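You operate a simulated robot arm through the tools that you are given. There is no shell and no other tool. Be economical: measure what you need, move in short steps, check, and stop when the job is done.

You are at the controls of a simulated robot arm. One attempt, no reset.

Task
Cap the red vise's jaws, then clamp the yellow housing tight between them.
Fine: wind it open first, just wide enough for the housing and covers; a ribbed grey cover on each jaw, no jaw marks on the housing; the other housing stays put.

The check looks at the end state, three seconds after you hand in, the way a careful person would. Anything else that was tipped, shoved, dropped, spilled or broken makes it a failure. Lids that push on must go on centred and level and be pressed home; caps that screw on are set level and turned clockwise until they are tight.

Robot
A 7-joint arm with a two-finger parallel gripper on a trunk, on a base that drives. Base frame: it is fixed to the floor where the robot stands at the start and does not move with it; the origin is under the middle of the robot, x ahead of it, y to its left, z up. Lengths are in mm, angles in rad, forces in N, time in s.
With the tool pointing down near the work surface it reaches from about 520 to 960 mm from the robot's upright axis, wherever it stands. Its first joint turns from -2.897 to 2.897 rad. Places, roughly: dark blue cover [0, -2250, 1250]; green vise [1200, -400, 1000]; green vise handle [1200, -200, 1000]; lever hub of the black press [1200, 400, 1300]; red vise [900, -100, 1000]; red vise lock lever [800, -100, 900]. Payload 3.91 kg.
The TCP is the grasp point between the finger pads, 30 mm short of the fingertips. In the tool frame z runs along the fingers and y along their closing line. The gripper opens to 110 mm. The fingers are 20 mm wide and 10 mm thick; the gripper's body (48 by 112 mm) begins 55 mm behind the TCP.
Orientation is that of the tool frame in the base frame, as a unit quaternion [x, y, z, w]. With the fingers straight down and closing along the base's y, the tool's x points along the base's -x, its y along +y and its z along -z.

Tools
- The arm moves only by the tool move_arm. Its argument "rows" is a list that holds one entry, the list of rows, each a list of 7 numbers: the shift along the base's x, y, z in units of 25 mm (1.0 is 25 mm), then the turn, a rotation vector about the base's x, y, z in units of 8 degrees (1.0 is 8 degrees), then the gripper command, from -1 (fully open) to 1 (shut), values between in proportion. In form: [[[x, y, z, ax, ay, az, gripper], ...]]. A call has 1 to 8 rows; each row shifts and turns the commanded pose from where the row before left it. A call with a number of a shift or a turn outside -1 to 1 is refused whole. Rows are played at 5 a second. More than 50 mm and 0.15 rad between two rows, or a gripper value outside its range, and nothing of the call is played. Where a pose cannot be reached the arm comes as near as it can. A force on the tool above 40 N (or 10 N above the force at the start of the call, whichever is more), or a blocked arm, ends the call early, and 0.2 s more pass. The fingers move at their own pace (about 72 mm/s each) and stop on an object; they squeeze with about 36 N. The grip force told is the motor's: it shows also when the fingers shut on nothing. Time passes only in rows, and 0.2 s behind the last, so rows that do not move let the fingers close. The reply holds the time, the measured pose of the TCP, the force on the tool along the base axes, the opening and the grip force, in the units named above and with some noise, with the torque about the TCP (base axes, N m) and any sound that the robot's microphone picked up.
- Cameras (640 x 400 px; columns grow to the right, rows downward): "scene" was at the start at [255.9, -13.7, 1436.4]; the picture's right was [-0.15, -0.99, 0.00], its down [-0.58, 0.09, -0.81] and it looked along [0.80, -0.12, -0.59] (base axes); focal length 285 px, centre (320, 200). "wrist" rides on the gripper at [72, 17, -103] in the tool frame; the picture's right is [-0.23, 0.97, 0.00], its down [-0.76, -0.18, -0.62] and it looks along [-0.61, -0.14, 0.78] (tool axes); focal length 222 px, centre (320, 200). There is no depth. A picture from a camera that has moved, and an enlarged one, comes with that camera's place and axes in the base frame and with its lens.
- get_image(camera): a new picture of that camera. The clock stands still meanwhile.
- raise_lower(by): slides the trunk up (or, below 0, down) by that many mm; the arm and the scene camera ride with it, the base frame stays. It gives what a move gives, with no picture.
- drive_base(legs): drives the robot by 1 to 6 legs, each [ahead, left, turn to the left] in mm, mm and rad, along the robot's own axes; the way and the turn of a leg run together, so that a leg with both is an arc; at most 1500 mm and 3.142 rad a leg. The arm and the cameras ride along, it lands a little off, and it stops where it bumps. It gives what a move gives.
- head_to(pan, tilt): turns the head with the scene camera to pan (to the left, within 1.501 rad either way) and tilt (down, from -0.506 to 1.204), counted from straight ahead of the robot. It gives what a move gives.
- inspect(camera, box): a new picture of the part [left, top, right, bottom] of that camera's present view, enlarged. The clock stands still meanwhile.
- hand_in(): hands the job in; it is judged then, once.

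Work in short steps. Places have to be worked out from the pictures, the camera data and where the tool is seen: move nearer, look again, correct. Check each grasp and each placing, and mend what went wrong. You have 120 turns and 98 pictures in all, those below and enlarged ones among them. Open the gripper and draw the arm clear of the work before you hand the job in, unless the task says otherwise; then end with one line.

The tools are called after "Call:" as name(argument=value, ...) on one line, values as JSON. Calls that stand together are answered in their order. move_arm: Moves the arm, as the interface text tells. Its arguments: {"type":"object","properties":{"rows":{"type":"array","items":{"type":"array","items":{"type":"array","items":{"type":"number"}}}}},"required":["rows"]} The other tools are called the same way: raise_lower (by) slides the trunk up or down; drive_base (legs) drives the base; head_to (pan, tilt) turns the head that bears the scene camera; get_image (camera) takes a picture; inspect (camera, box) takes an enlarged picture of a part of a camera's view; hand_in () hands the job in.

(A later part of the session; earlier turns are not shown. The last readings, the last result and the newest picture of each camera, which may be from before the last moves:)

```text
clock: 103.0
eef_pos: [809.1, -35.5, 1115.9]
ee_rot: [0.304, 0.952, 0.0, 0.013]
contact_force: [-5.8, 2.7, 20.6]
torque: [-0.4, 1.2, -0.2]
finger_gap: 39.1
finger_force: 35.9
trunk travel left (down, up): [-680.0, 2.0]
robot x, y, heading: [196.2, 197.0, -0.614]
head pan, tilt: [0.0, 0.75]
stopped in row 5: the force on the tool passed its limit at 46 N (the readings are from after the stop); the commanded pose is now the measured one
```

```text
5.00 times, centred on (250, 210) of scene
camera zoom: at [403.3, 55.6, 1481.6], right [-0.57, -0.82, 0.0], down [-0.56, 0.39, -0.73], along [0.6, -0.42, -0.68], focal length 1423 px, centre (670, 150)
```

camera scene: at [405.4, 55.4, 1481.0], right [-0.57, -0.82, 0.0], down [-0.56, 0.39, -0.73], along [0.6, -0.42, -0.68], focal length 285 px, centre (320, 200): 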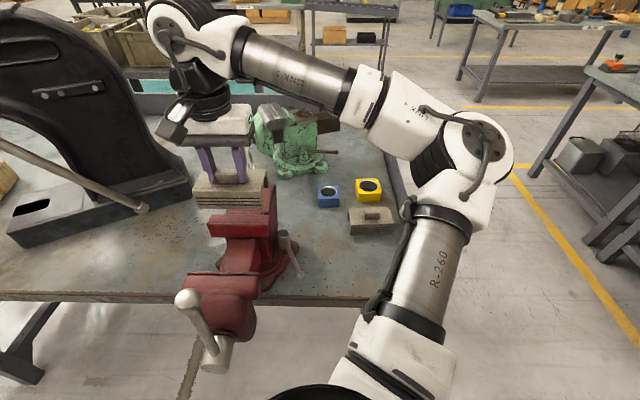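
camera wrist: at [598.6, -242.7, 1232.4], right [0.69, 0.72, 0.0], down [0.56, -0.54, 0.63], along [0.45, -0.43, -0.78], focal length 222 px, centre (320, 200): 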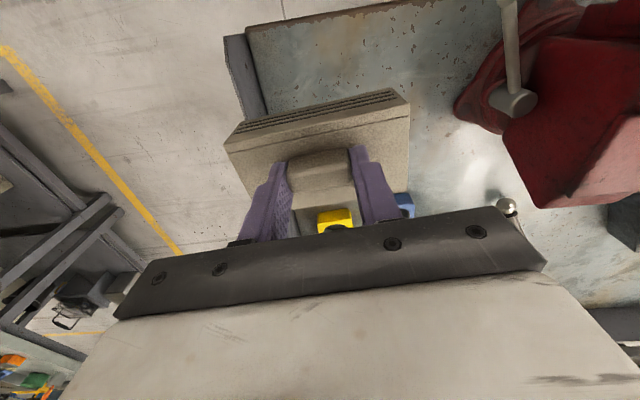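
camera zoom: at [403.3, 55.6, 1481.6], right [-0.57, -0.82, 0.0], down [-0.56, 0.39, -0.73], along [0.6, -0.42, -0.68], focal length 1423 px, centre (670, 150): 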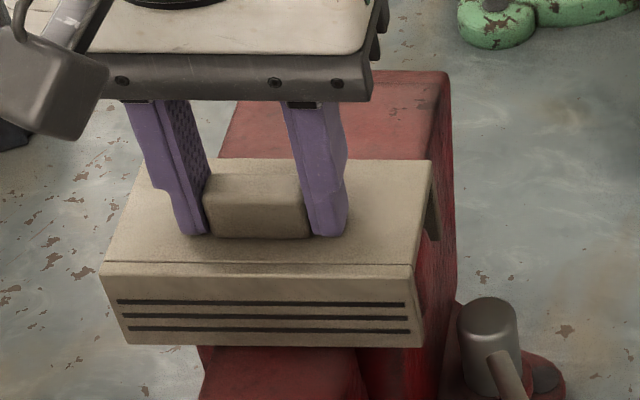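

It stopped at z≈1116, about where full seating is expected. Release, rise, and look at whether it sits level.

Call:
move_arm(rows=[[[0, 0, 0, 0, 0, 0, -0.2], [0, 0, 0, 0, 0, 0, -0.2], [0, 0, 0, 0, 0, 0, -0.2], [0, 0, 0.8, 0, 0, 0, -0.2], [0, 0, 0.8, 0, 0, 0, 1], [0, 0, 0.5, 0, 0, 0, 1], [0, 0, 0, 0, 0, 0, 1], [0, 0, 0, 0, 0, 0, 1]]])

Call:
inspect(camera="scene", box=[200, 170, 300, 250])

Call:
get_image(camera="wrist")

```text
clock: 104.8
eef_pos: [810.2, -37.2, 1163.0]
ee_rot: [0.305, 0.952, 0.0, 0.01]
contact_force: [-0.5, 0.2, 0.3]
torque: [0.02, 0.01, 0.02]
finger_gap: 0.0
finger_force: 35.6
trunk travel left (down, up): [-680.0, 2.0]
robot x, y, heading: [199.6, 198.6, -0.605]
head pan, tilt: [0.0, 0.75]
```

```text
5.00 times, centred on (250, 210) of scene
camera zoom: at [405.2, 54.9, 1481.0], right [-0.57, -0.82, 0.0], down [-0.56, 0.39, -0.73], along [0.6, -0.42, -0.68], focal length 1423 px, centre (670, 150)
```

zoom: 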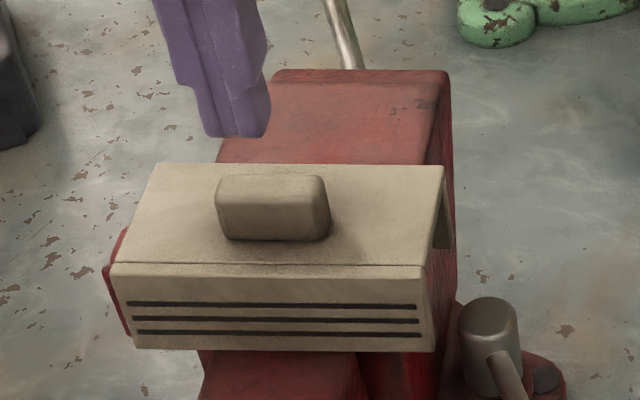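

```text
34 pictures are left
camera wrist: at [758.2, 18.6, 1266.5], right [0.75, 0.66, 0.01], down [0.5, -0.58, 0.64], along [0.43, -0.47, -0.77], focal length 222 px, centre (320, 200)
```

wrist: 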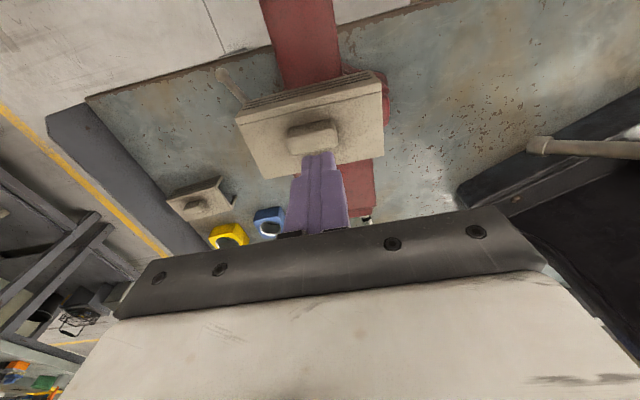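

After release the cover slid ≈4–5 mm right (tips were still pressing on its top while opening). I'll regrip with the tool centred to drag it back, unload the tips, then release.

Call:
move_arm(rows=[[[0.01, 0.02, -0.6, 0.04, 0.14, 0, -0.2], [0, 0, -0.6, 0, 0, 0, -0.2], [0, 0, -0.5, 0, 0, 0, -0.2], [0, 0, 0, 0, 0, 0, -0.2], [0, 0, 0, 0, 0, 0, 1], [0, 0, 0, 0, 0, 0, 1], [0, 0, 0, 0, 0, 0, 1], [0, 0, 0, 0, 0, 0, 1]]])

Call:
inspect(camera="scene", box=[200, 170, 300, 250])

```text
clock: 105.5
eef_pos: [812.9, -34.5, 1135.6]
ee_rot: [0.303, 0.953, 0.004, 0.006]
contact_force: [0.3, -0.1, 0.8]
torque: [0.01, 0.05, -0.06]
finger_gap: 65.8
finger_force: 0.1
trunk travel left (down, up): [-680.0, 2.0]
robot x, y, heading: [196.3, 202.6, -0.605]
head pan, tilt: [0.0, 0.75]
stopped in row 3: the force on the tool passed its limit at 50 N (the readings are from after the stop); the commanded pose is now the measured one
```

```text
5.00 times, centred on (250, 210) of scene
camera zoom: at [406.5, 54.3, 1480.5], right [-0.57, -0.82, 0.0], down [-0.56, 0.39, -0.73], along [0.6, -0.42, -0.68], focal length 1423 px, centre (670, 150)
```

zoom: 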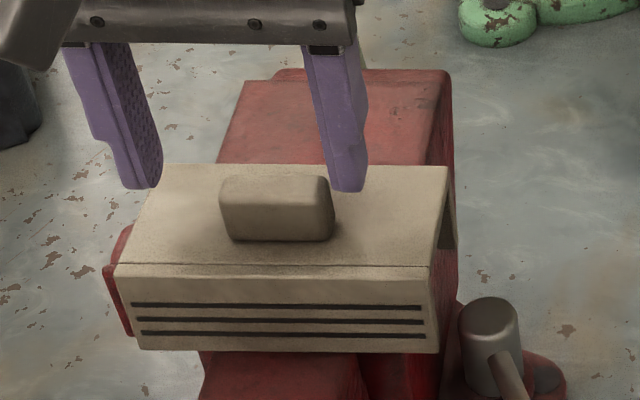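

The tips had brushed the knob before opening; the gripper is open now. Shift slightly right, descend to just above the cover top and close to re-centre it.

Call:
move_arm(rows=[[[-0.078, -0.112, -0.3, 0, 0, 0, -0.2], [0, 0, -0.3, 0, 0, 0, -0.2], [0, 0, -0.07, 0, 0, 0, -0.2], [0, 0, 0, 0, 0, 0, 1], [0, 0, 0, 0, 0, 0, 1], [0, 0, 0, 0, 0, 0, 1], [0, 0, 0, 0, 0, 0, 1]]])

Call:
inspect(camera="scene", box=[200, 170, 300, 250])

```text
clock: 107.1
eef_pos: [811.7, -36.1, 1118.7]
ee_rot: [0.304, 0.953, 0.003, 0.006]
contact_force: [0.2, -0.6, 0.1]
torque: [-0.04, 0.09, 0.05]
finger_gap: 39.2
finger_force: 36.0
trunk travel left (down, up): [-680.0, 2.0]
robot x, y, heading: [197.3, 200.9, -0.602]
head pan, tilt: [0.0, 0.75]
```

```text
5.00 times, centred on (250, 210) of scene
camera zoom: at [405.5, 55.0, 1481.0], right [-0.57, -0.82, 0.0], down [-0.56, 0.39, -0.73], along [0.6, -0.42, -0.68], focal length 1423 px, centre (670, 150)
```

zoom: 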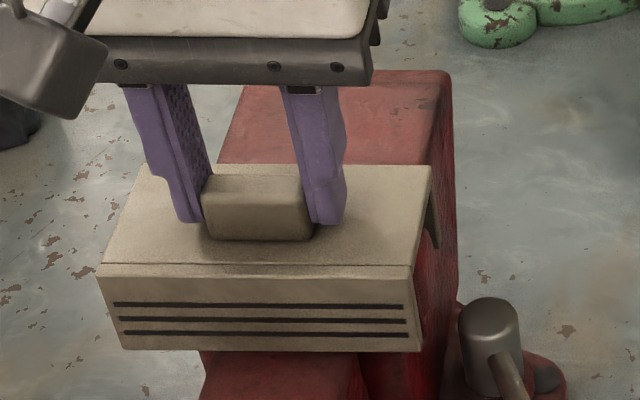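

Centred now and unloaded (0 N). Release and rise, keeping the gripper open until clear.

Call:
move_arm(rows=[[[0, 0, 0.04, 0, 0, 0, 0.2], [0, 0, 0, 0, 0, 0, 0], [0, 0, 0, 0, 0, 0, -0.2], [0, 0, 0.8, 0, 0, 0, -0.2], [0, 0, 0.8, 0, 0, 0, -0.2], [0, 0, 0.8, 0, 0, 0, -0.2]]])

Call:
inspect(camera="scene", box=[200, 170, 300, 250])

```text
clock: 108.5
eef_pos: [812.1, -36.6, 1181.3]
ee_rot: [0.305, 0.952, 0.003, 0.007]
contact_force: [-0.2, 0.6, -0.2]
torque: [-0.02, -0.02, 0.03]
finger_gap: 66.1
finger_force: 0.0
trunk travel left (down, up): [-680.0, 2.0]
robot x, y, heading: [194.7, 200.5, -0.612]
head pan, tilt: [0.0, 0.75]
```

```text
5.00 times, centred on (250, 210) of scene
camera zoom: at [405.4, 55.3, 1481.0], right [-0.57, -0.82, 0.0], down [-0.56, 0.39, -0.73], along [0.6, -0.42, -0.68], focal length 1423 px, centre (670, 150)
```

zoom: 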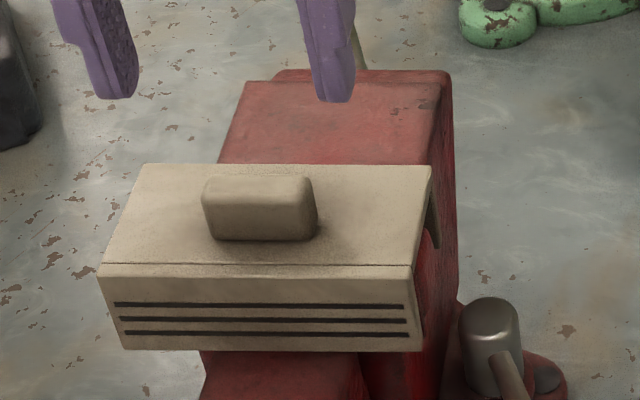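

The first cover sits level and centred. Now back the base 60 mm and go for the far cover (knob ≈ u 843, v 137), turning the wrist -90° so I can later turn the cover half round.

Call:
drive_base(legs=[[-60, 0, 0]])

Call:
move_arm(rows=[[[0.024, -0.975, 0, 0, 0.11, -0.707, -0.4], [0.024, -0.975, 0, 0, 0, -0.707, -0.4], [0.024, -0.975, 0, 0, 0, -0.707, -0.4], [0.024, -0.975, 0, 0, 0, -0.707, -0.4], [0.024, -0.975, 0, 0, 0, -0.707, -0.4], [0.024, -0.975, 0, 0, 0, -0.707, -0.4], [0.024, -0.975, 0, 0, 0, -0.707, -0.4], [0.024, -0.975, 0, 0, 0, -0.707, -0.4]]])

Call:
move_arm(rows=[[[0.024, -0.975, -0.5, 0, 0, -0.707, -0.4], [0.024, -0.975, -0.5, 0, 0, -0.707, -0.4], [0.024, -0.975, -0.5, 0, 0, -0.707, -0.4], [0.024, -0.975, -0.5, 0, 0, -0.707, -0.4], [0.024, -0.975, -0.5, 0, 0, -0.707, -0.4], [0.024, -0.975, -0.5, 0, 0, -0.707, -0.4], [0.024, -0.975, -0.5, 0, 0, -0.707, -0.4]]])

Call:
get_image(camera="wrist")

```text
clock: 109.5
eef_pos: [761.6, -1.2, 1180.9]
ee_rot: [0.304, 0.953, 0.003, 0.008]
contact_force: [-0.6, 0.3, 0.7]
torque: [0.0, -0.01, 0.02]
finger_gap: 65.9
finger_force: 0.0
trunk travel left (down, up): [-680.0, 2.0]
robot x, y, heading: [149.7, 235.5, -0.609]
head pan, tilt: [0.0, 0.75]
```

```text
clock: 111.3
eef_pos: [767.0, -197.2, 1180.7]
ee_rot: [0.648, 0.762, 0.001, 0.0]
contact_force: [0.7, -0.8, 0.6]
torque: [0.0, -0.02, -0.01]
finger_gap: 76.8
finger_force: 0.0
trunk travel left (down, up): [-680.0, 2.0]
robot x, y, heading: [149.0, 235.4, -0.61]
head pan, tilt: [0.0, 0.75]
```

```text
clock: 112.9
eef_pos: [772.9, -367.0, 1092.6]
ee_rot: [0.868, 0.497, 0.001, -0.001]
contact_force: [-0.4, -0.2, -0.2]
torque: [-0.01, 0.02, 0.02]
finger_gap: 77.2
finger_force: 0.0
trunk travel left (down, up): [-680.0, 2.0]
robot x, y, heading: [146.8, 232.1, -0.61]
head pan, tilt: [0.0, 0.75]
```

```text
30 pictures are left
camera wrist: at [821.6, -314.3, 1196.7], right [0.73, -0.69, 0.0], down [-0.54, -0.57, 0.62], along [-0.43, -0.45, -0.78], focal length 222 px, centre (320, 200)
```

wrist: 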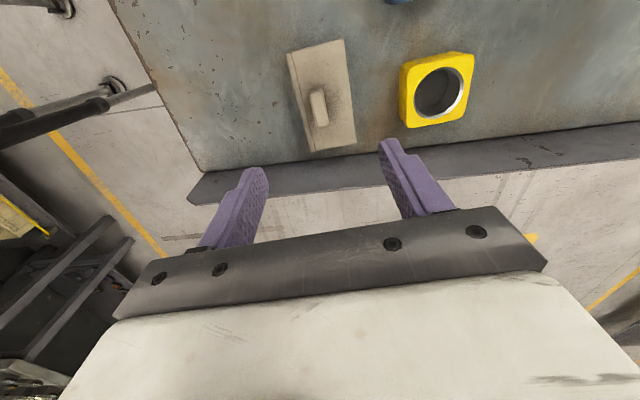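

Wrist turned exactly; knob measured at (766.6,-369.6). Correct 6 mm and descend around the knob, then close.

Call:
move_arm(rows=[[[-0.25, -0.1, -0.98, 0, 0, 0, -0.2], [0, 0, -0.98, 0, 0, 0, -0.2], [0, 0, -0.98, 0, 0, 0, -0.2], [0, 0, -0.98, 0, 0, 0, -0.2], [0, 0, 0, 0, 0, 0, -0.2]]])

Call:
inspect(camera="wrist", box=[200, 60, 440, 240])

```text
clock: 114.1
eef_pos: [764.4, -369.0, 994.8]
ee_rot: [0.867, 0.498, 0.002, 0.0]
contact_force: [-0.1, -0.1, 0.5]
torque: [0.0, 0.02, -0.03]
finger_gap: 66.0
finger_force: 0.1
trunk travel left (down, up): [-680.0, 2.0]
robot x, y, heading: [148.6, 235.2, -0.606]
head pan, tilt: [0.0, 0.75]
```

```text
2.22 times, centred on (320, 150) of wrist
camera zoom: at [814.2, -315.8, 1099.7], right [0.73, -0.69, 0.0], down [-0.54, -0.57, 0.62], along [-0.43, -0.45, -0.78], focal length 494 px, centre (320, 311)
```

zoom: 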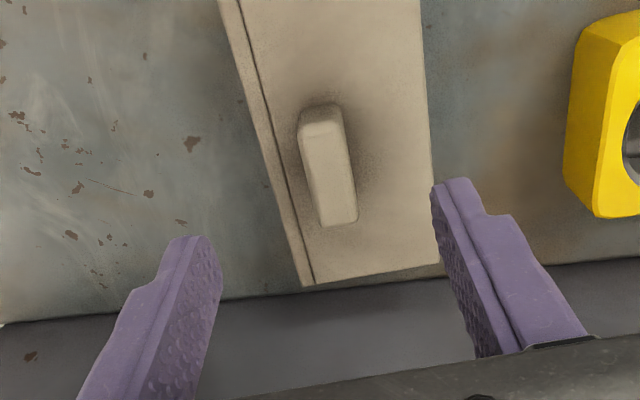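

Small correction (+2.5 mm u, +2 mm v), then final descent and close.

Call:
move_arm(rows=[[[0.13, 0.01, -0.9, 0, 0, 0, -0.2], [0, 0, -0.9, 0, 0, 0, -0.2], [0, 0, -0.12, 0, 0, 0, -0.2], [0, 0, 0, 0, 0, 0, 1], [0, 0, 0, 0, 0, 0, 1], [0, 0, 0, 0, 0, 0, 1], [0, 0, 0, 0, 0, 0, 1]]])

Call:
move_arm(rows=[[[0, 0, 0.5, 0, 0, 0, 1], [0, 0, 0.9, 0, 0, 0, 1], [0, 0, 0.9, 0, 0, 0, 1], [0, 0, 0.9, 0, 0, 0, 1], [0, 0, 0.9, 0, 0, 0, 1], [0, 0, 0.9, 0, 0, 0, 1], [0, 0, 0.9, 0, 0, 0, 1], [0, 0, 0.9, 0, 0, 0, 1]]])

Call:
inspect(camera="wrist", box=[200, 60, 440, 240])

```text
clock: 115.7
eef_pos: [768.2, -368.7, 946.6]
ee_rot: [0.868, 0.497, 0.001, 0.001]
contact_force: [-0.2, -0.8, 0.2]
torque: [0.03, 0.01, 0.02]
finger_gap: 15.2
finger_force: 35.8
trunk travel left (down, up): [-680.0, 2.0]
robot x, y, heading: [146.6, 232.2, -0.61]
head pan, tilt: [0.0, 0.75]
```

```text
clock: 117.5
eef_pos: [767.6, -369.3, 1118.2]
ee_rot: [0.867, 0.498, 0.001, 0.001]
contact_force: [0.7, 0.4, -0.9]
torque: [0.0, 0.0, 0.0]
finger_gap: 14.8
finger_force: 36.3
trunk travel left (down, up): [-680.0, 2.0]
robot x, y, heading: [148.0, 233.8, -0.608]
head pan, tilt: [0.0, 0.75]
```

```text
2.22 times, centred on (320, 150) of wrist
camera zoom: at [817.9, -317.3, 1222.4], right [0.73, -0.69, 0.0], down [-0.54, -0.57, 0.62], along [-0.43, -0.45, -0.78], focal length 494 px, centre (320, 311)
```

zoom: 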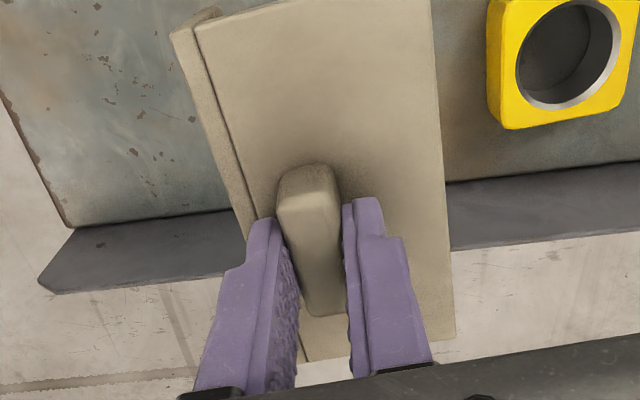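

Held (15 mm knob width), level. In the tool frame ribs are 24 mm to -y. Now lift, carry toward the moving jaw, and turn 175° on the way so the ribs face the other cover.

Call:
move_arm(rows=[[[0, 0, 0.9, 0, 0, 0.952, 1], [0, 0, 0.9, 0, 0, 0.952, 1], [-0.127, 0.724, 0.9, 0, 0, 0.952, 1], [-0.127, 0.724, 0.6, 0, 0, 0.952, 1], [-0.127, 0.724, 0, 0, 0, 0.952, 1], [-0.127, 0.724, 0, 0, 0, 0.952, 1], [-0.127, 0.724, 0, 0, 0, 0.952, 1], [-0.127, 0.724, 0, 0, 0, 0.952, 1]]])

Call:
move_arm(rows=[[[-0.127, 0.724, 0, 0, 0, 0.952, 1], [-0.127, 0.724, 0, 0, 0, 0.952, 1], [-0.127, 0.724, 0, 0, 0, 0.952, 1], [-0.127, 0.724, 0, 0, 0, 0.952, 1], [-0.127, 0.724, 0, 0, 0, 0.952, 1], [-0.127, 0.724, 0, 0, 0, 0.952, 1], [-0.127, 0.724, 0, 0, 0, 0.952, 1], [-0.127, 0.724, 0, 0, 0, 0.952, 1]]])

Call:
move_arm(rows=[[[-0.127, 0.724, 0, 0, 0, 0.952, 1], [-0.127, 0.724, 0, 0, 0, 0.952, 1], [-0.127, 0.724, 0, 0, 0, 0.952, 1], [-0.127, 0.724, 0, 0, 0, 0.952, 1], [-0.127, 0.724, 0, 0, 0, 0.952, 1], [-0.127, 0.724, 0, 0, 0, 0.952, 1], [-0.127, 0.724, 0, 0, 0, 0.952, 1]]])

Call:
get_image(camera="scene")

```text
clock: 119.3
eef_pos: [748.4, -259.5, 1198.8]
ee_rot: [0.494, 0.869, 0.001, 0.0]
contact_force: [-0.3, -0.5, -0.8]
torque: [0.02, -0.02, -0.01]
finger_gap: 14.9
finger_force: 36.0
trunk travel left (down, up): [-680.0, 2.0]
robot x, y, heading: [147.3, 235.0, -0.607]
head pan, tilt: [0.0, 0.75]
```

```text
clock: 121.1
eef_pos: [722.8, -117.0, 1199.2]
ee_rot: [-0.015, 1.0, 0.001, -0.002]
contact_force: [-0.3, 0.4, -0.9]
torque: [-0.06, -0.05, 0.02]
finger_gap: 15.2
finger_force: 36.1
trunk travel left (down, up): [-680.0, 2.0]
robot x, y, heading: [145.4, 235.3, -0.613]
head pan, tilt: [0.0, 0.75]
```

```text
clock: 122.7
eef_pos: [682.7, 49.4, 1190.6]
ee_rot: [-0.461, 0.887, -0.001, -0.001]
contact_force: [-0.6, 0.4, -0.3]
torque: [-0.04, -0.01, 0.02]
finger_gap: 15.1
finger_force: 36.0
out of reach, approached as far as the arm can: row 6, 7
trunk travel left (down, up): [-680.0, 2.0]
robot x, y, heading: [147.8, 234.4, -0.606]
head pan, tilt: [0.0, 0.75]
```

```text
27 pictures are left
camera scene: at [355.6, 90.3, 1481.0], right [-0.57, -0.82, 0.0], down [-0.56, 0.39, -0.73], along [0.6, -0.42, -0.68], focal length 285 px, centre (320, 200)
```

scene: 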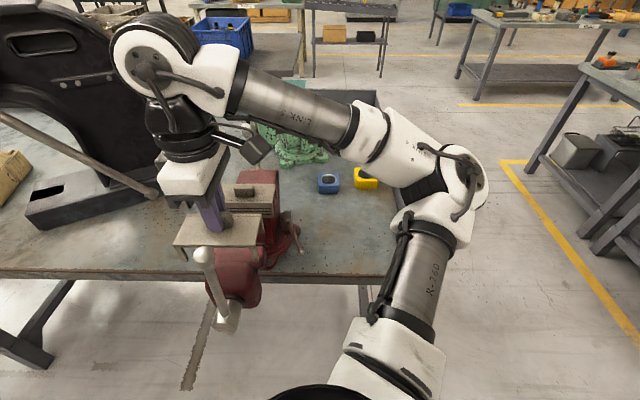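

Orientation is right; position is (u 532.6, v 430) after a reach limit. Nudge to the target (544, 434.5) and check the response.

Call:
move_arm(rows=[[[0.24, -0.06, 0, 0, 0, 0, 1], [0.24, -0.06, 0, 0, 0, 0, 1], [0, 0, 0, 0, 0, 0, 1]]])

```text
clock: 123.5
eef_pos: [691.8, 51.8, 1190.8]
ee_rot: [-0.46, 0.888, 0.0, 0.0]
contact_force: [0.0, -0.2, -1.3]
torque: [0.0, 0.01, 0.03]
finger_gap: 15.0
finger_force: 35.8
out of reach, approached as far as the arm can: row 1, 2
trunk travel left (down, up): [-680.0, 2.0]
robot x, y, heading: [144.7, 235.5, -0.606]
head pan, tilt: [0.0, 0.75]
```

Close to the limit. Lower 25 mm with a small correction to see if it becomes reachable.

Call:
move_arm(rows=[[[0.06, -0.1, -0.5, 0, 0, 0, 1], [0.06, -0.1, -0.5, 0, 0, 0, 1], [0, 0, 0, 0, 0, 0, 1]]])

Call:
inspect(camera="scene", box=[160, 190, 300, 300])

```text
clock: 124.3
eef_pos: [693.4, 48.9, 1165.3]
ee_rot: [-0.46, 0.888, 0.0, 0.0]
contact_force: [-0.5, -0.1, -0.5]
torque: [-0.01, -0.03, 0.01]
finger_gap: 14.9
finger_force: 35.7
out of reach, approached as far as the arm can: row 2
trunk travel left (down, up): [-680.0, 2.0]
robot x, y, heading: [149.5, 235.9, -0.612]
head pan, tilt: [0.0, 0.75]
```

```text
3.64 times, centred on (230, 245) of scene
camera zoom: at [355.4, 89.9, 1481.0], right [-0.57, -0.82, 0.0], down [-0.56, 0.39, -0.73], along [0.6, -0.42, -0.68], focal length 1035 px, centre (647, 36)
```

zoom: 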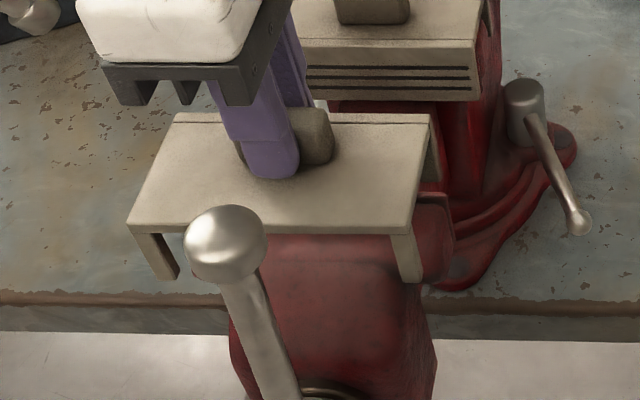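

The far side shows two end tabs and an open back, as designed. Correct +3.5 mm u, -2 mm v, then descend in steps.

Call:
move_arm(rows=[[[0.07, -0.145, 0, 0, 0, 0, 1], [0, 0, -0.25, 0, 0, 0, 1], [0, 0, -0.25, 0, 0, 0, 1], [0, 0, -0.2, 0, 0, 0, 1], [0, 0, -0.2, 0, 0, 0, 1], [0, 0, 0, 0, 0, 0, 1]]])

Call:
inspect(camera="scene", box=[160, 190, 300, 300])

```text
clock: 125.4
eef_pos: [693.4, 51.3, 1152.0]
ee_rot: [-0.46, 0.888, -0.002, 0.004]
contact_force: [-3.9, -0.1, 20.3]
torque: [-0.62, 0.14, 0.11]
finger_gap: 14.9
finger_force: 36.2
out of reach, approached as far as the arm can: row 1
trunk travel left (down, up): [-680.0, 2.0]
robot x, y, heading: [149.8, 234.6, -0.605]
head pan, tilt: [0.0, 0.75]
stopped in row 5: the force on the tool passed its limit at 49 N (the readings are from after the stop); the commanded pose is now the measured one
```

```text
3.64 times, centred on (230, 245) of scene
camera zoom: at [353.4, 90.6, 1481.5], right [-0.57, -0.82, 0.0], down [-0.56, 0.39, -0.73], along [0.6, -0.42, -0.68], focal length 1035 px, centre (647, 36)
```

zoom: 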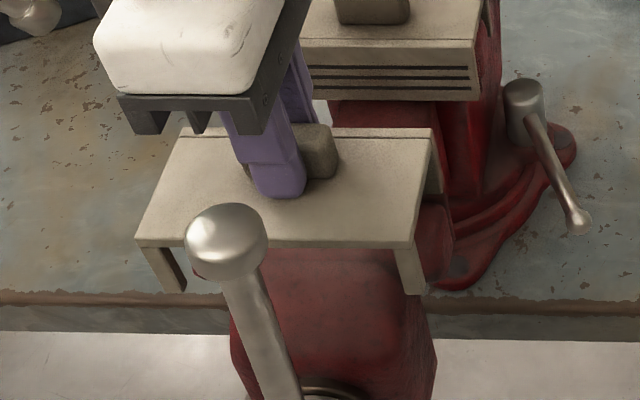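

Lip landed on the jaw top because a wrist limit kept the tool ≈4 mm short. Lift, sidestep the base 110 mm right to ease the wrist, and return.

Call:
move_arm(rows=[[[0, 0, 0.85, 0, 0, 0, 1], [0, 0, 0.85, 0, 0, 0, 1], [0, 0, 0, 0, 0, 0, 1]]])

Call:
drive_base(legs=[[0, -110, 0]])

Call:
move_arm(rows=[[[0.502, 0.723, 0, 0, 0, 0, 1], [0.502, 0.723, 0, 0, 0, 0, 1], [0.502, 0.723, 0, 0, 0, 0, 1], [0.502, 0.723, 0, 0, 0, 0, 1], [0.502, 0.723, 0, 0, 0, 0, 1], [0, 0, 0, 0, 0, 0, 1]]])

```text
clock: 126.2
eef_pos: [692.6, 52.2, 1190.0]
ee_rot: [-0.459, 0.889, -0.002, 0.002]
contact_force: [-1.2, 0.0, -1.5]
torque: [0.03, 0.01, 0.02]
finger_gap: 15.1
finger_force: 36.3
out of reach, approached as far as the arm can: row 2
trunk travel left (down, up): [-680.0, 2.0]
robot x, y, heading: [147.0, 235.3, -0.615]
head pan, tilt: [0.0, 0.75]
```

```text
clock: 127.7
eef_pos: [630.3, -40.4, 1191.8]
ee_rot: [-0.459, 0.889, -0.002, 0.003]
contact_force: [-0.6, -0.4, -0.9]
torque: [-0.01, -0.01, -0.02]
finger_gap: 14.9
finger_force: 36.8
trunk travel left (down, up): [-680.0, 2.0]
robot x, y, heading: [81.3, 139.2, -0.608]
head pan, tilt: [0.0, 0.75]
```

```text
clock: 129.1
eef_pos: [693.2, 51.6, 1191.5]
ee_rot: [-0.459, 0.888, -0.001, 0.003]
contact_force: [0.4, 0.2, -0.6]
torque: [0.02, 0.02, -0.01]
finger_gap: 15.2
finger_force: 35.6
trunk travel left (down, up): [-680.0, 2.0]
robot x, y, heading: [83.8, 141.5, -0.606]
head pan, tilt: [0.0, 0.75]
```

Reachable now. Correct to (546, 434) and descend in steps.

Call:
move_arm(rows=[[[0.11, -0.26, 0, 0, 0, 0, 1], [0, 0, -0.8, 0, 0, 0, 1], [0, 0, -0.6, 0, 0, 0, 1], [0, 0, -0.25, 0, 0, 0, 1], [0, 0, -0.2, 0, 0, 0, 1], [0, 0, -0.2, 0, 0, 0, 1], [0, 0, 0, 0, 0, 0, 1]]])

Call:
get_image(camera="scene")

```text
clock: 130.7
eef_pos: [694.6, 45.9, 1139.0]
ee_rot: [-0.459, 0.889, -0.002, 0.002]
contact_force: [-0.5, 0.0, -0.3]
torque: [-0.01, -0.02, -0.02]
finger_gap: 15.4
finger_force: 36.1
trunk travel left (down, up): [-680.0, 2.0]
robot x, y, heading: [81.5, 142.3, -0.611]
head pan, tilt: [0.0, 0.75]
```

```text
24 pictures are left
camera scene: at [291.6, -1.9, 1481.0], right [-0.57, -0.82, 0.0], down [-0.56, 0.39, -0.73], along [0.6, -0.42, -0.68], focal length 285 px, centre (320, 200)
```

scene: 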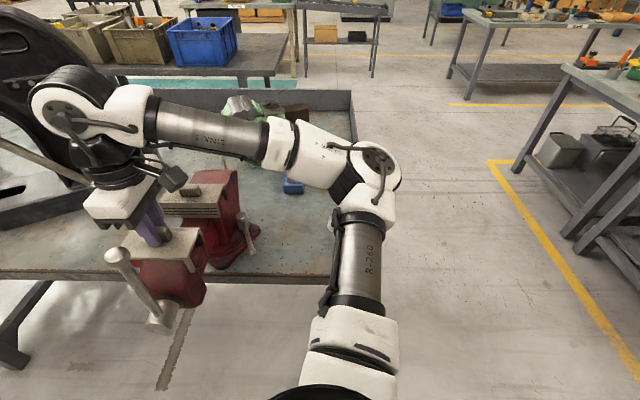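

Sliding on freely. Continue down until it seats.

Call:
move_arm(rows=[[[0, 0, -0.2, 0, 0, 0, 1], [0, 0, -0.2, 0, 0, 0, 1], [0, 0, -0.15, 0, 0, 0, 1], [0, 0, -0.12, 0, 0, 0, 1], [0, 0, -0.1, 0, 0, 0, 1], [0, 0, -0.1, 0, 0, 0, 1], [0, 0, -0.1, 0, 0, 0, 1]]])

Call:
inspect(camera="scene", box=[90, 170, 230, 310])

```text
clock: 132.3
eef_pos: [695.3, 44.3, 1115.2]
ee_rot: [-0.458, 0.889, -0.002, 0.003]
contact_force: [-1.3, -0.6, 0.4]
torque: [0.03, -0.04, -0.01]
finger_gap: 14.9
finger_force: 35.7
trunk travel left (down, up): [-680.0, 2.0]
robot x, y, heading: [84.9, 143.5, -0.608]
head pan, tilt: [0.0, 0.75]
```

```text
2.86 times, centred on (160, 240) of scene
camera zoom: at [291.5, -1.8, 1481.1], right [-0.57, -0.82, 0.0], down [-0.56, 0.39, -0.73], along [0.6, -0.42, -0.68], focal length 813 px, centre (777, 86)
```

zoom: 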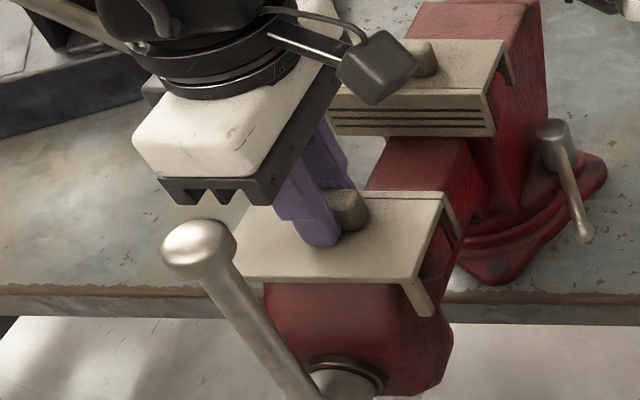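

No contact yet; continue in 2.5 mm steps.

Call:
move_arm(rows=[[[0, 0, -0.1, 0, 0, 0, 1], [0, 0, -0.1, 0, 0, 0, 1], [0, 0, -0.1, 0, 0, 0, 1], [0, 0, -0.1, 0, 0, 0, 1], [0, 0, 0, 0, 0, 0, 1]]])

```text
clock: 133.0
eef_pos: [694.7, 44.1, 1114.9]
ee_rot: [-0.459, 0.889, -0.004, 0.009]
contact_force: [-5.0, 1.7, 19.3]
torque: [-0.91, 0.43, -0.17]
finger_gap: 15.1
finger_force: 36.1
trunk travel left (down, up): [-680.0, 2.0]
robot x, y, heading: [83.4, 140.7, -0.605]
head pan, tilt: [0.0, 0.75]
stopped in row 3: the force on the tool passed its limit at 44 N (the readings are from after the stop); the commanded pose is now the measured one
```

Seated (44 N). Unload 1 mm and slide 3 mm toward me so the lip meets the jaw face, then release with no tip load.

Call:
move_arm(rows=[[[0, 0, 0.06, 0, 0, 0, 1], [-0.08, 0.09, 0, 0, 0, 0, 1], [0, 0, 0, 0, 0, 0, 1]]])

Call:
move_arm(rows=[[[0, 0, 0.03, 0, 0, 0, 0.6], [0, 0, 0, 0, 0, 0, 0.4], [0, 0, 0, 0, 0, 0, 0.3], [0, 0, 0.8, 0, 0, 0, 0.3], [0, 0, 0.8, 0, 0, 0, 0.3], [0, 0, 0.8, 0, 0, 0, 0.3], [0, 0, 0.8, 0, 0, 0, 0.3]]])

Call:
inspect(camera="scene", box=[90, 170, 230, 310])

```text
clock: 133.8
eef_pos: [695.4, 45.8, 1115.0]
ee_rot: [-0.457, 0.889, -0.003, 0.008]
contact_force: [6.9, -8.1, 18.1]
torque: [-0.71, -0.32, -0.1]
finger_gap: 15.0
finger_force: 36.0
trunk travel left (down, up): [-680.0, 2.0]
robot x, y, heading: [85.7, 144.3, -0.612]
head pan, tilt: [0.0, 0.75]
```

```text
clock: 135.4
eef_pos: [692.8, 46.4, 1195.7]
ee_rot: [-0.458, 0.889, -0.003, 0.007]
contact_force: [0.5, -0.4, -0.4]
torque: [0.01, 0.0, 0.02]
finger_gap: 38.7
finger_force: 0.0
trunk travel left (down, up): [-680.0, 2.0]
robot x, y, heading: [82.2, 144.5, -0.61]
head pan, tilt: [0.0, 0.75]
```

```text
2.86 times, centred on (160, 240) of scene
camera zoom: at [291.5, -1.7, 1481.0], right [-0.57, -0.82, 0.0], down [-0.56, 0.39, -0.73], along [0.6, -0.42, -0.68], focal length 813 px, centre (777, 86)
```

zoom: 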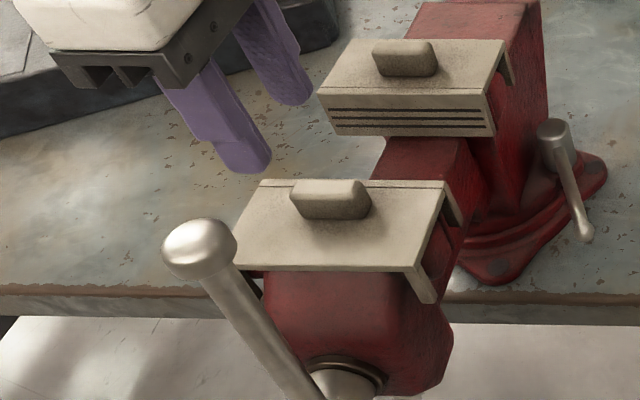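

Both covers are on, level and centred. Now drive ahead 130 mm and bring the arm over the yellow housing, turning the wrist back.

Call:
drive_base(legs=[[130, 0, 0]])

Call:
move_arm(rows=[[[0.175, -0.963, 0, 0, 0.11, -0.6, 0.3], [0.175, -0.963, 0, 0, 0, -0.6, 0.3], [0.175, -0.963, 0, 0, 0, -0.6, 0.3], [0.175, -0.963, 0, 0, 0, -0.6, -1], [0.175, -0.963, 0, 0, 0, -0.6, -1], [0.175, -0.963, 0, 0, 0, -0.6, -1], [0.175, -0.963, 0, 0, 0, -0.6, -1], [0.175, -0.963, 0, 0, 0, -0.6, -1]]])

Call:
move_arm(rows=[[[0.175, -0.963, 0, 0, 0, -0.6, -1], [0.175, -0.963, 0, 0, 0, -0.6, -1], [0.175, -0.963, 0, 0, 0, -0.6, -1], [0.175, -0.963, 0, 0, 0, -0.6, -1], [0.175, -0.963, 0, 0, 0, -0.6, -1], [0.175, -0.963, -0.5, 0, 0, -0.6, -1], [0.175, -0.963, -0.8, 0, 0, -0.6, -1], [0.175, -0.963, -0.8, 0, 0, -0.6, -1]]])

Call:
move_arm(rows=[[[0.175, -0.963, -0.8, 0, 0, -0.6, -1], [0.175, -0.963, -0.8, 0, 0, -0.6, -1], [0, 0, -0.8, 0, 0, 0, -1], [0, 0, 0, 0, 0, 0, -1]]])

Call:
get_image(camera="wrist")

```text
clock: 136.7
eef_pos: [803.2, -29.3, 1195.2]
ee_rot: [-0.459, 0.889, -0.002, 0.006]
contact_force: [0.4, -0.5, 0.6]
torque: [0.01, 0.01, 0.0]
finger_gap: 38.7
finger_force: 0.1
trunk travel left (down, up): [-680.0, 2.0]
robot x, y, heading: [190.9, 68.5, -0.604]
head pan, tilt: [0.0, 0.75]
```

```text
clock: 138.5
eef_pos: [837.0, -222.6, 1195.3]
ee_rot: [-0.139, 0.99, 0.001, 0.0]
contact_force: [0.7, -0.4, 0.0]
torque: [-0.02, -0.01, -0.02]
finger_gap: 109.8
finger_force: 0.0
trunk travel left (down, up): [-680.0, 2.0]
robot x, y, heading: [190.8, 67.2, -0.604]
head pan, tilt: [0.0, 0.75]
```

```text
clock: 140.3
eef_pos: [872.0, -413.4, 1142.3]
ee_rot: [0.194, 0.981, 0.001, 0.0]
contact_force: [0.1, -0.3, -0.1]
torque: [0.01, 0.04, -0.03]
finger_gap: 110.1
finger_force: 0.0
trunk travel left (down, up): [-680.0, 2.0]
robot x, y, heading: [192.2, 65.8, -0.607]
head pan, tilt: [0.0, 0.75]
```

```text
clock: 141.3
eef_pos: [879.2, -462.1, 1084.6]
ee_rot: [0.275, 0.962, 0.001, 0.0]
contact_force: [0.5, -0.3, 0.4]
torque: [-0.01, 0.01, 0.01]
finger_gap: 110.0
finger_force: 0.1
trunk travel left (down, up): [-680.0, 2.0]
robot x, y, heading: [189.3, 71.3, -0.607]
head pan, tilt: [0.0, 0.75]
```

```text
21 pictures are left
camera wrist: at [826.3, -411.8, 1188.0], right [0.71, 0.71, 0.0], down [0.55, -0.55, 0.62], along [0.44, -0.44, -0.78], focal length 222 px, centre (320, 200)
```

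wrist: 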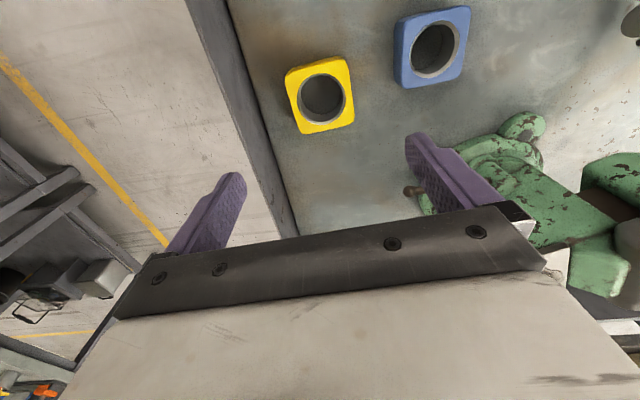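

Housing centre measured at (878.4,-460.4), aligned with the TCP and yaw matched; side wall and blue housing are clear of the fingers at 92 mm opening. Descend.

Call:
move_arm(rows=[[[-0.03, 0.06, -0.9, 0, 0, 0, -0.67], [0, 0, -0.9, 0, 0, 0, -0.67], [0, 0, -0.9, 0, 0, 0, -0.67], [0, 0, -0.9, 0, 0, 0, -0.67], [0, 0, -0.9, 0, 0, 0, -0.67], [0, 0, 0, 0, 0, 0, -0.67]]])

Call:
get_image(camera="wrist")

```text
clock: 142.7
eef_pos: [880.3, -460.3, 969.9]
ee_rot: [0.274, 0.962, 0.0, -0.001]
contact_force: [0.0, -0.4, -0.5]
torque: [-0.02, 0.0, -0.02]
finger_gap: 92.0
finger_force: 0.0
trunk travel left (down, up): [-680.0, 2.0]
robot x, y, heading: [189.7, 67.3, -0.606]
head pan, tilt: [0.0, 0.75]
```

```text
20 pictures are left
camera wrist: at [826.5, -409.6, 1073.3], right [0.71, 0.71, 0.0], down [0.55, -0.55, 0.62], along [0.44, -0.44, -0.78], focal length 222 px, centre (320, 200)
```

wrist: 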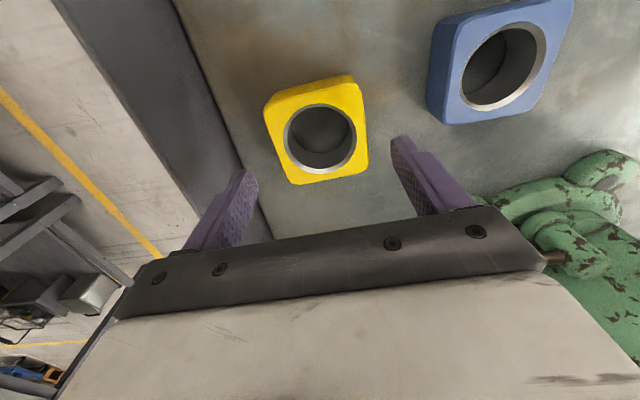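

Well centred. Final descent to z≈905 and close.

Call:
move_arm(rows=[[[0, 0, -0.9, 0, 0, 0, -0.67], [0, 0, -0.9, 0, 0, 0, -0.67], [0, 0, -0.75, 0, 0, 0, -0.67], [0, 0, 0, 0, 0, 0, 0.2], [0, 0, 0, 0, 0, 0, 1], [0, 0, 0, 0, 0, 0, 1], [0, 0, 0, 0, 0, 0, 1]]])

Call:
move_arm(rows=[[[0, 0, 0.3, 0, 0, 0, 1], [0, 0, 0.5, 0, 0, 0, 1], [0, 0, 0.9, 0, 0, 0, 1], [0, 0, 0.9, 0, 0, 0, 1], [0, 0, 0.9, 0, 0, 0, 1], [0, 0, 0.9, 0, 0, 0, 1], [0, 0, 0.9, 0, 0, 0, 1], [0, 0, 0.9, 0, 0, 0, 1]]])

Call:
get_image(camera="wrist")

```text
clock: 144.3
eef_pos: [879.5, -460.9, 906.0]
ee_rot: [0.274, 0.962, 0.001, 0.0]
contact_force: [0.5, 0.1, -0.9]
torque: [-0.04, -0.02, 0.02]
finger_gap: 73.8
finger_force: 36.3
trunk travel left (down, up): [-680.0, 2.0]
robot x, y, heading: [191.7, 62.9, -0.603]
head pan, tilt: [0.0, 0.75]
```

```text
clock: 146.1
eef_pos: [879.2, -460.3, 1061.9]
ee_rot: [0.274, 0.962, 0.001, 0.0]
contact_force: [0.2, 0.0, -1.8]
torque: [0.03, 0.02, 0.0]
finger_gap: 73.8
finger_force: 36.0
trunk travel left (down, up): [-680.0, 2.0]
robot x, y, heading: [193.9, 71.8, -0.607]
head pan, tilt: [0.0, 0.75]
```

```text
19 pictures are left
camera wrist: at [825.8, -410.3, 1165.5], right [0.71, 0.71, 0.0], down [0.55, -0.55, 0.62], along [0.44, -0.44, -0.78], focal length 222 px, centre (320, 200)
```

wrist: 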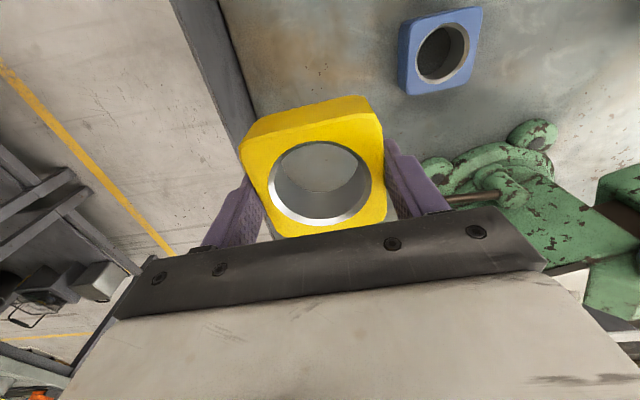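

Housing held (73.8 mm wide, bottom ≈39 mm below the TCP). Carry it high to the middle of the gap (u≈615, v≈434).

Call:
move_arm(rows=[[[0, 0, 0.9, 0, 0, -0.22, 1], [-0.253, 0.932, 0.9, 0, 0, -0.22, 1], [-0.253, 0.932, 0.9, 0, 0, 0, 1], [-0.253, 0.932, 0.9, 0, 0, 0, 1], [-0.253, 0.932, 0.6, 0, 0, 0, 1], [-0.253, 0.932, 0, 0, 0, 0, 1], [-0.253, 0.932, 0, 0, 0, 0, 1], [-0.253, 0.932, 0, 0, 0, 0, 1]]])

Call:
move_arm(rows=[[[-0.253, 0.932, 0, 0, 0, 0, 1], [-0.253, 0.932, 0, 0, 0, 0, 1], [-0.253, 0.932, 0, 0, 0, 0, 1], [-0.253, 0.932, 0, 0, 0, 0, 1], [-0.253, 0.932, 0, 0, 0, 0, 1], [-0.253, 0.932, 0, 0, 0, 0, 1], [-0.253, 0.932, 0, 0, 0, 0, 1], [-0.253, 0.932, 0, 0, 0, 0, 1]]])

Call:
move_arm(rows=[[[-0.253, 0.932, 0, 0, 0, 0, 1], [-0.253, 0.932, 0, 0, 0, 0, 1], [-0.253, 0.932, 0, 0, 0, 0, 1], [-0.253, 0.932, 0, 0, 0, 0, 1], [-0.253, 0.932, 0, 0, 0, 0, 1], [0, 0, 0, 0, 0, 0, 1]]])

Call:
get_image(camera="scene")

```text
clock: 147.9
eef_pos: [837.0, -296.3, 1166.0]
ee_rot: [0.304, 0.953, 0.001, -0.001]
contact_force: [0.2, 0.5, -2.0]
torque: [0.03, -0.02, -0.01]
finger_gap: 73.7
finger_force: 36.4
trunk travel left (down, up): [-680.0, 2.0]
robot x, y, heading: [194.0, 65.5, -0.604]
head pan, tilt: [0.0, 0.75]
```

```text
clock: 149.7
eef_pos: [784.6, -110.2, 1168.0]
ee_rot: [0.304, 0.953, -0.001, 0.0]
contact_force: [0.4, 0.0, -1.8]
torque: [-0.04, -0.03, 0.03]
finger_gap: 73.8
finger_force: 36.1
trunk travel left (down, up): [-680.0, 2.0]
robot x, y, heading: [193.7, 68.3, -0.605]
head pan, tilt: [0.0, 0.75]
```

```text
clock: 151.1
eef_pos: [752.9, 6.6, 1164.7]
ee_rot: [0.303, 0.953, 0.0, 0.0]
contact_force: [0.1, 1.0, -3.0]
torque: [-0.01, -0.02, -0.03]
finger_gap: 73.4
finger_force: 36.2
trunk travel left (down, up): [-680.0, 2.0]
robot x, y, heading: [193.8, 65.0, -0.609]
head pan, tilt: [0.0, 0.75]
```

```text
18 pictures are left
camera scene: at [399.7, -77.1, 1480.9], right [-0.57, -0.82, 0.0], down [-0.56, 0.39, -0.73], along [0.6, -0.42, -0.68], focal length 285 px, centre (320, 200)
```

scene: 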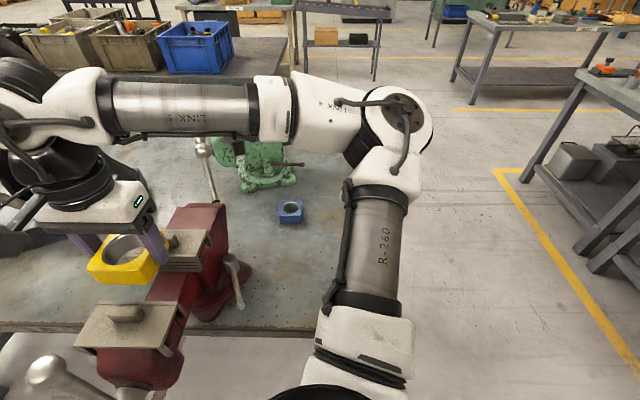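

In position over the gap (614.7, 434.9). Zoom to check alignment with the covers.

Call:
inspect(camera="scene", box=[50, 200, 250, 390])

```text
2.11 times, centred on (150, 295) of scene
camera zoom: at [399.7, -77.1, 1480.9], right [-0.57, -0.82, 0.0], down [-0.56, 0.39, -0.73], along [0.6, -0.42, -0.68], focal length 599 px, centre (678, 0)
```

zoom: 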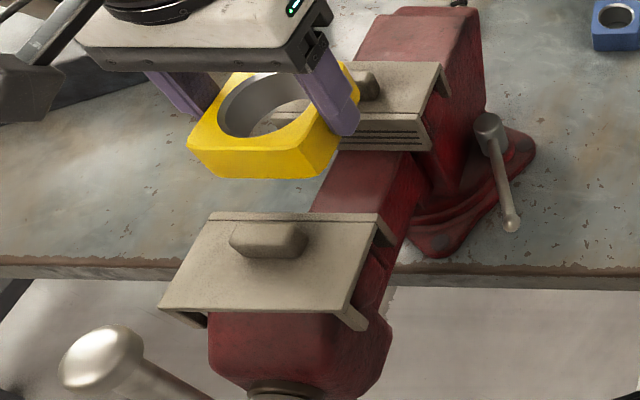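

Triangulation shows the moving-jaw cover's front edge now at u≈580 — it was dragged ≈10 mm forward at release. The ribs are ≈80 mm apart, the housing 74, so I'll insert at u≈620.5 and then use the held housing to push that cover back against its jaw.

Call:
move_arm(rows=[[[0.19, -0.13, -0.5, 0, 0, 0, 1], [0, 0, -0.7, 0, 0, 0, 1], [0, 0, -0.3, 0, 0, 0, 1], [0, 0, -0.2, 0, 0, 0, 1], [0, 0, -0.2, 0, 0, 0, 1], [0, 0, -0.2, 0, 0, 0, 1], [0, 0, -0.2, 0, 0, 0, 1], [0, 0, 0, 0, 0, 0, 1]]])

Call:
inspect(camera="scene", box=[50, 200, 250, 390])

```text
clock: 152.9
eef_pos: [758.1, 3.2, 1109.7]
ee_rot: [0.303, 0.953, 0.002, 0.001]
contact_force: [-4.8, 5.0, 19.9]
torque: [-0.45, -0.44, 0.0]
finger_gap: 73.5
finger_force: 35.9
trunk travel left (down, up): [-680.0, 2.0]
robot x, y, heading: [193.6, 68.2, -0.605]
head pan, tilt: [0.0, 0.75]
```

```text
2.11 times, centred on (150, 295) of scene
camera zoom: at [397.5, -75.9, 1481.5], right [-0.57, -0.82, 0.0], down [-0.56, 0.39, -0.73], along [0.6, -0.42, -0.68], focal length 599 px, centre (678, 0)
```

zoom: 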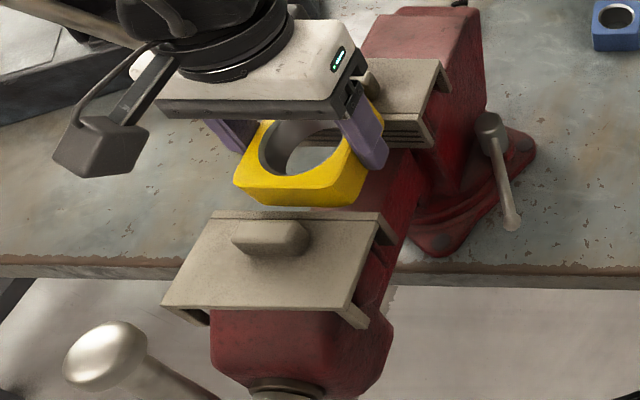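

Contact at the fixed-jaw side (force toward me, up 20 N). Lift 8 mm, shift 3 mm toward me, and descend again.

Call:
move_arm(rows=[[[0, 0, 0.5, 0, 0, 0, 1], [-0.1, 0.07, 0, 0, 0, 0, 1], [0, 0, -0.3, 0, 0, 0, 1], [0, 0, -0.2, 0, 0, 0, 1], [0, 0, -0.2, 0, 0, 0, 1], [0, 0, -0.2, 0, 0, 0, 1], [0, 0, 0, 0, 0, 0, 1]]])

```text
clock: 154.5
eef_pos: [756.3, 4.3, 1098.2]
ee_rot: [0.303, 0.953, 0.001, 0.0]
contact_force: [0.6, 0.1, -2.3]
torque: [0.02, 0.0, 0.05]
finger_gap: 73.8
finger_force: 36.1
trunk travel left (down, up): [-680.0, 2.0]
robot x, y, heading: [195.1, 67.5, -0.606]
head pan, tilt: [0.0, 0.75]
```

Free of contact now. Continue down toward the slide bar.

Call:
move_arm(rows=[[[0, 0, -0.3, 0, 0, 0, 1], [0, 0, -0.2, 0, 0, 0, 1], [0, 0, -0.2, 0, 0, 0, 1], [0, 0, -0.2, 0, 0, 0, 1], [0, 0, -0.2, 0, 0, 0, 1], [0, 0, -0.15, 0, 0, 0, 1], [0, 0, -0.15, 0, 0, 0, 1], [0, 0, -0.15, 0, 0, 0, 1]]])

Call:
inspect(camera="scene", box=[50, 200, 250, 390])

```text
clock: 156.3
eef_pos: [756.7, 4.1, 1061.4]
ee_rot: [0.304, 0.953, 0.002, 0.002]
contact_force: [4.0, -2.0, 22.3]
torque: [0.06, 0.75, 0.01]
finger_gap: 73.8
finger_force: 36.0
trunk travel left (down, up): [-680.0, 2.0]
robot x, y, heading: [193.2, 73.1, -0.609]
head pan, tilt: [0.0, 0.75]
```

```text
2.11 times, centred on (150, 295) of scene
camera zoom: at [398.6, -76.8, 1481.7], right [-0.57, -0.82, 0.0], down [-0.56, 0.39, -0.73], along [0.6, -0.42, -0.68], focal length 599 px, centre (678, 0)
```

zoom: 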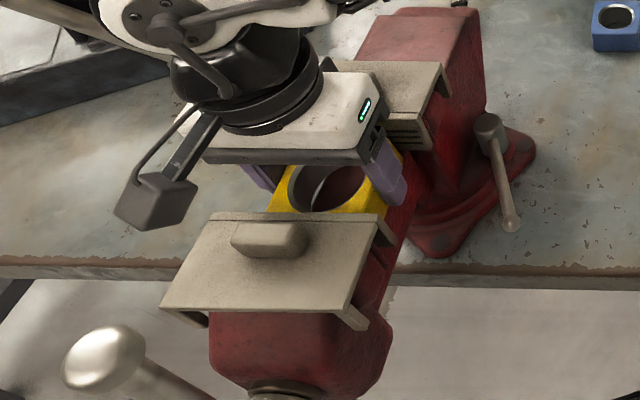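

It has reached the slide bar (housing z≈1022–1058, alongside the cover lips). Lift 2 mm and push toward me to slide the front cover back onto its jaw.

Call:
move_arm(rows=[[[0, 0, 0.16, 0, 0, 0, 1], [-0.082, 0.057, 0, 0, 0, 0, 1], [-0.082, 0.057, 0, 0, 0, 0, 1], [-0.082, 0.057, 0, 0, 0, 0, 1], [-0.082, 0.057, 0, 0, 0, 0, 1], [0, 0, 0, 0, 0, 0, 1]]])

```text
clock: 157.7
eef_pos: [748.3, 9.8, 1063.5]
ee_rot: [0.303, 0.953, 0.0, 0.0]
contact_force: [1.9, -2.8, -2.6]
torque: [-0.02, -0.03, 0.03]
finger_gap: 73.6
finger_force: 35.9
trunk travel left (down, up): [-680.0, 2.0]
robot x, y, heading: [194.3, 68.5, -0.608]
head pan, tilt: [0.0, 0.75]
```

Only ≈3 N — the cover is sliding. Continue until it meets the jaw.

Call:
move_arm(rows=[[[-0.082, 0.057, 0, 0, 0, 0, 1], [-0.082, 0.057, 0, 0, 0, 0, 1], [-0.06, 0.04, 0, 0, 0, 0, 1], [-0.06, 0.04, 0, 0, 0, 0, 1], [-0.06, 0.04, 0, 0, 0, 0, 1], [0, 0, 0, 0, 0, 0, 1]]])

Call:
inspect(camera="scene", box=[50, 200, 250, 390])

```text
clock: 159.1
eef_pos: [740.7, 15.2, 1064.1]
ee_rot: [0.303, 0.953, 0.001, 0.0]
contact_force: [20.7, -15.1, -3.2]
torque: [0.0, 0.0, 0.01]
finger_gap: 74.0
finger_force: 36.1
trunk travel left (down, up): [-680.0, 2.0]
robot x, y, heading: [193.4, 67.7, -0.612]
head pan, tilt: [0.0, 0.75]
```

```text
2.11 times, centred on (150, 295) of scene
camera zoom: at [402.0, -78.3, 1480.4], right [-0.57, -0.82, 0.0], down [-0.56, 0.39, -0.73], along [0.6, -0.42, -0.68], focal length 599 px, centre (678, 0)
```

zoom: 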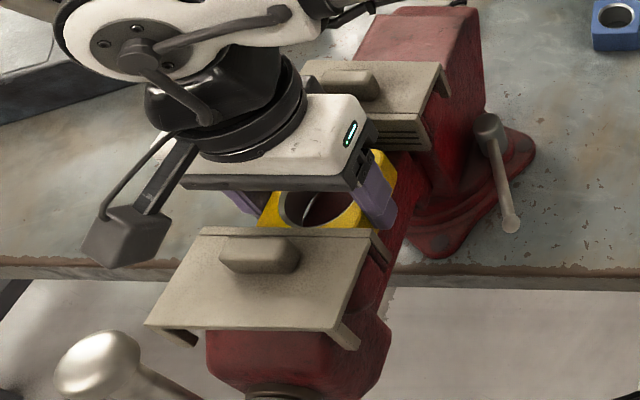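

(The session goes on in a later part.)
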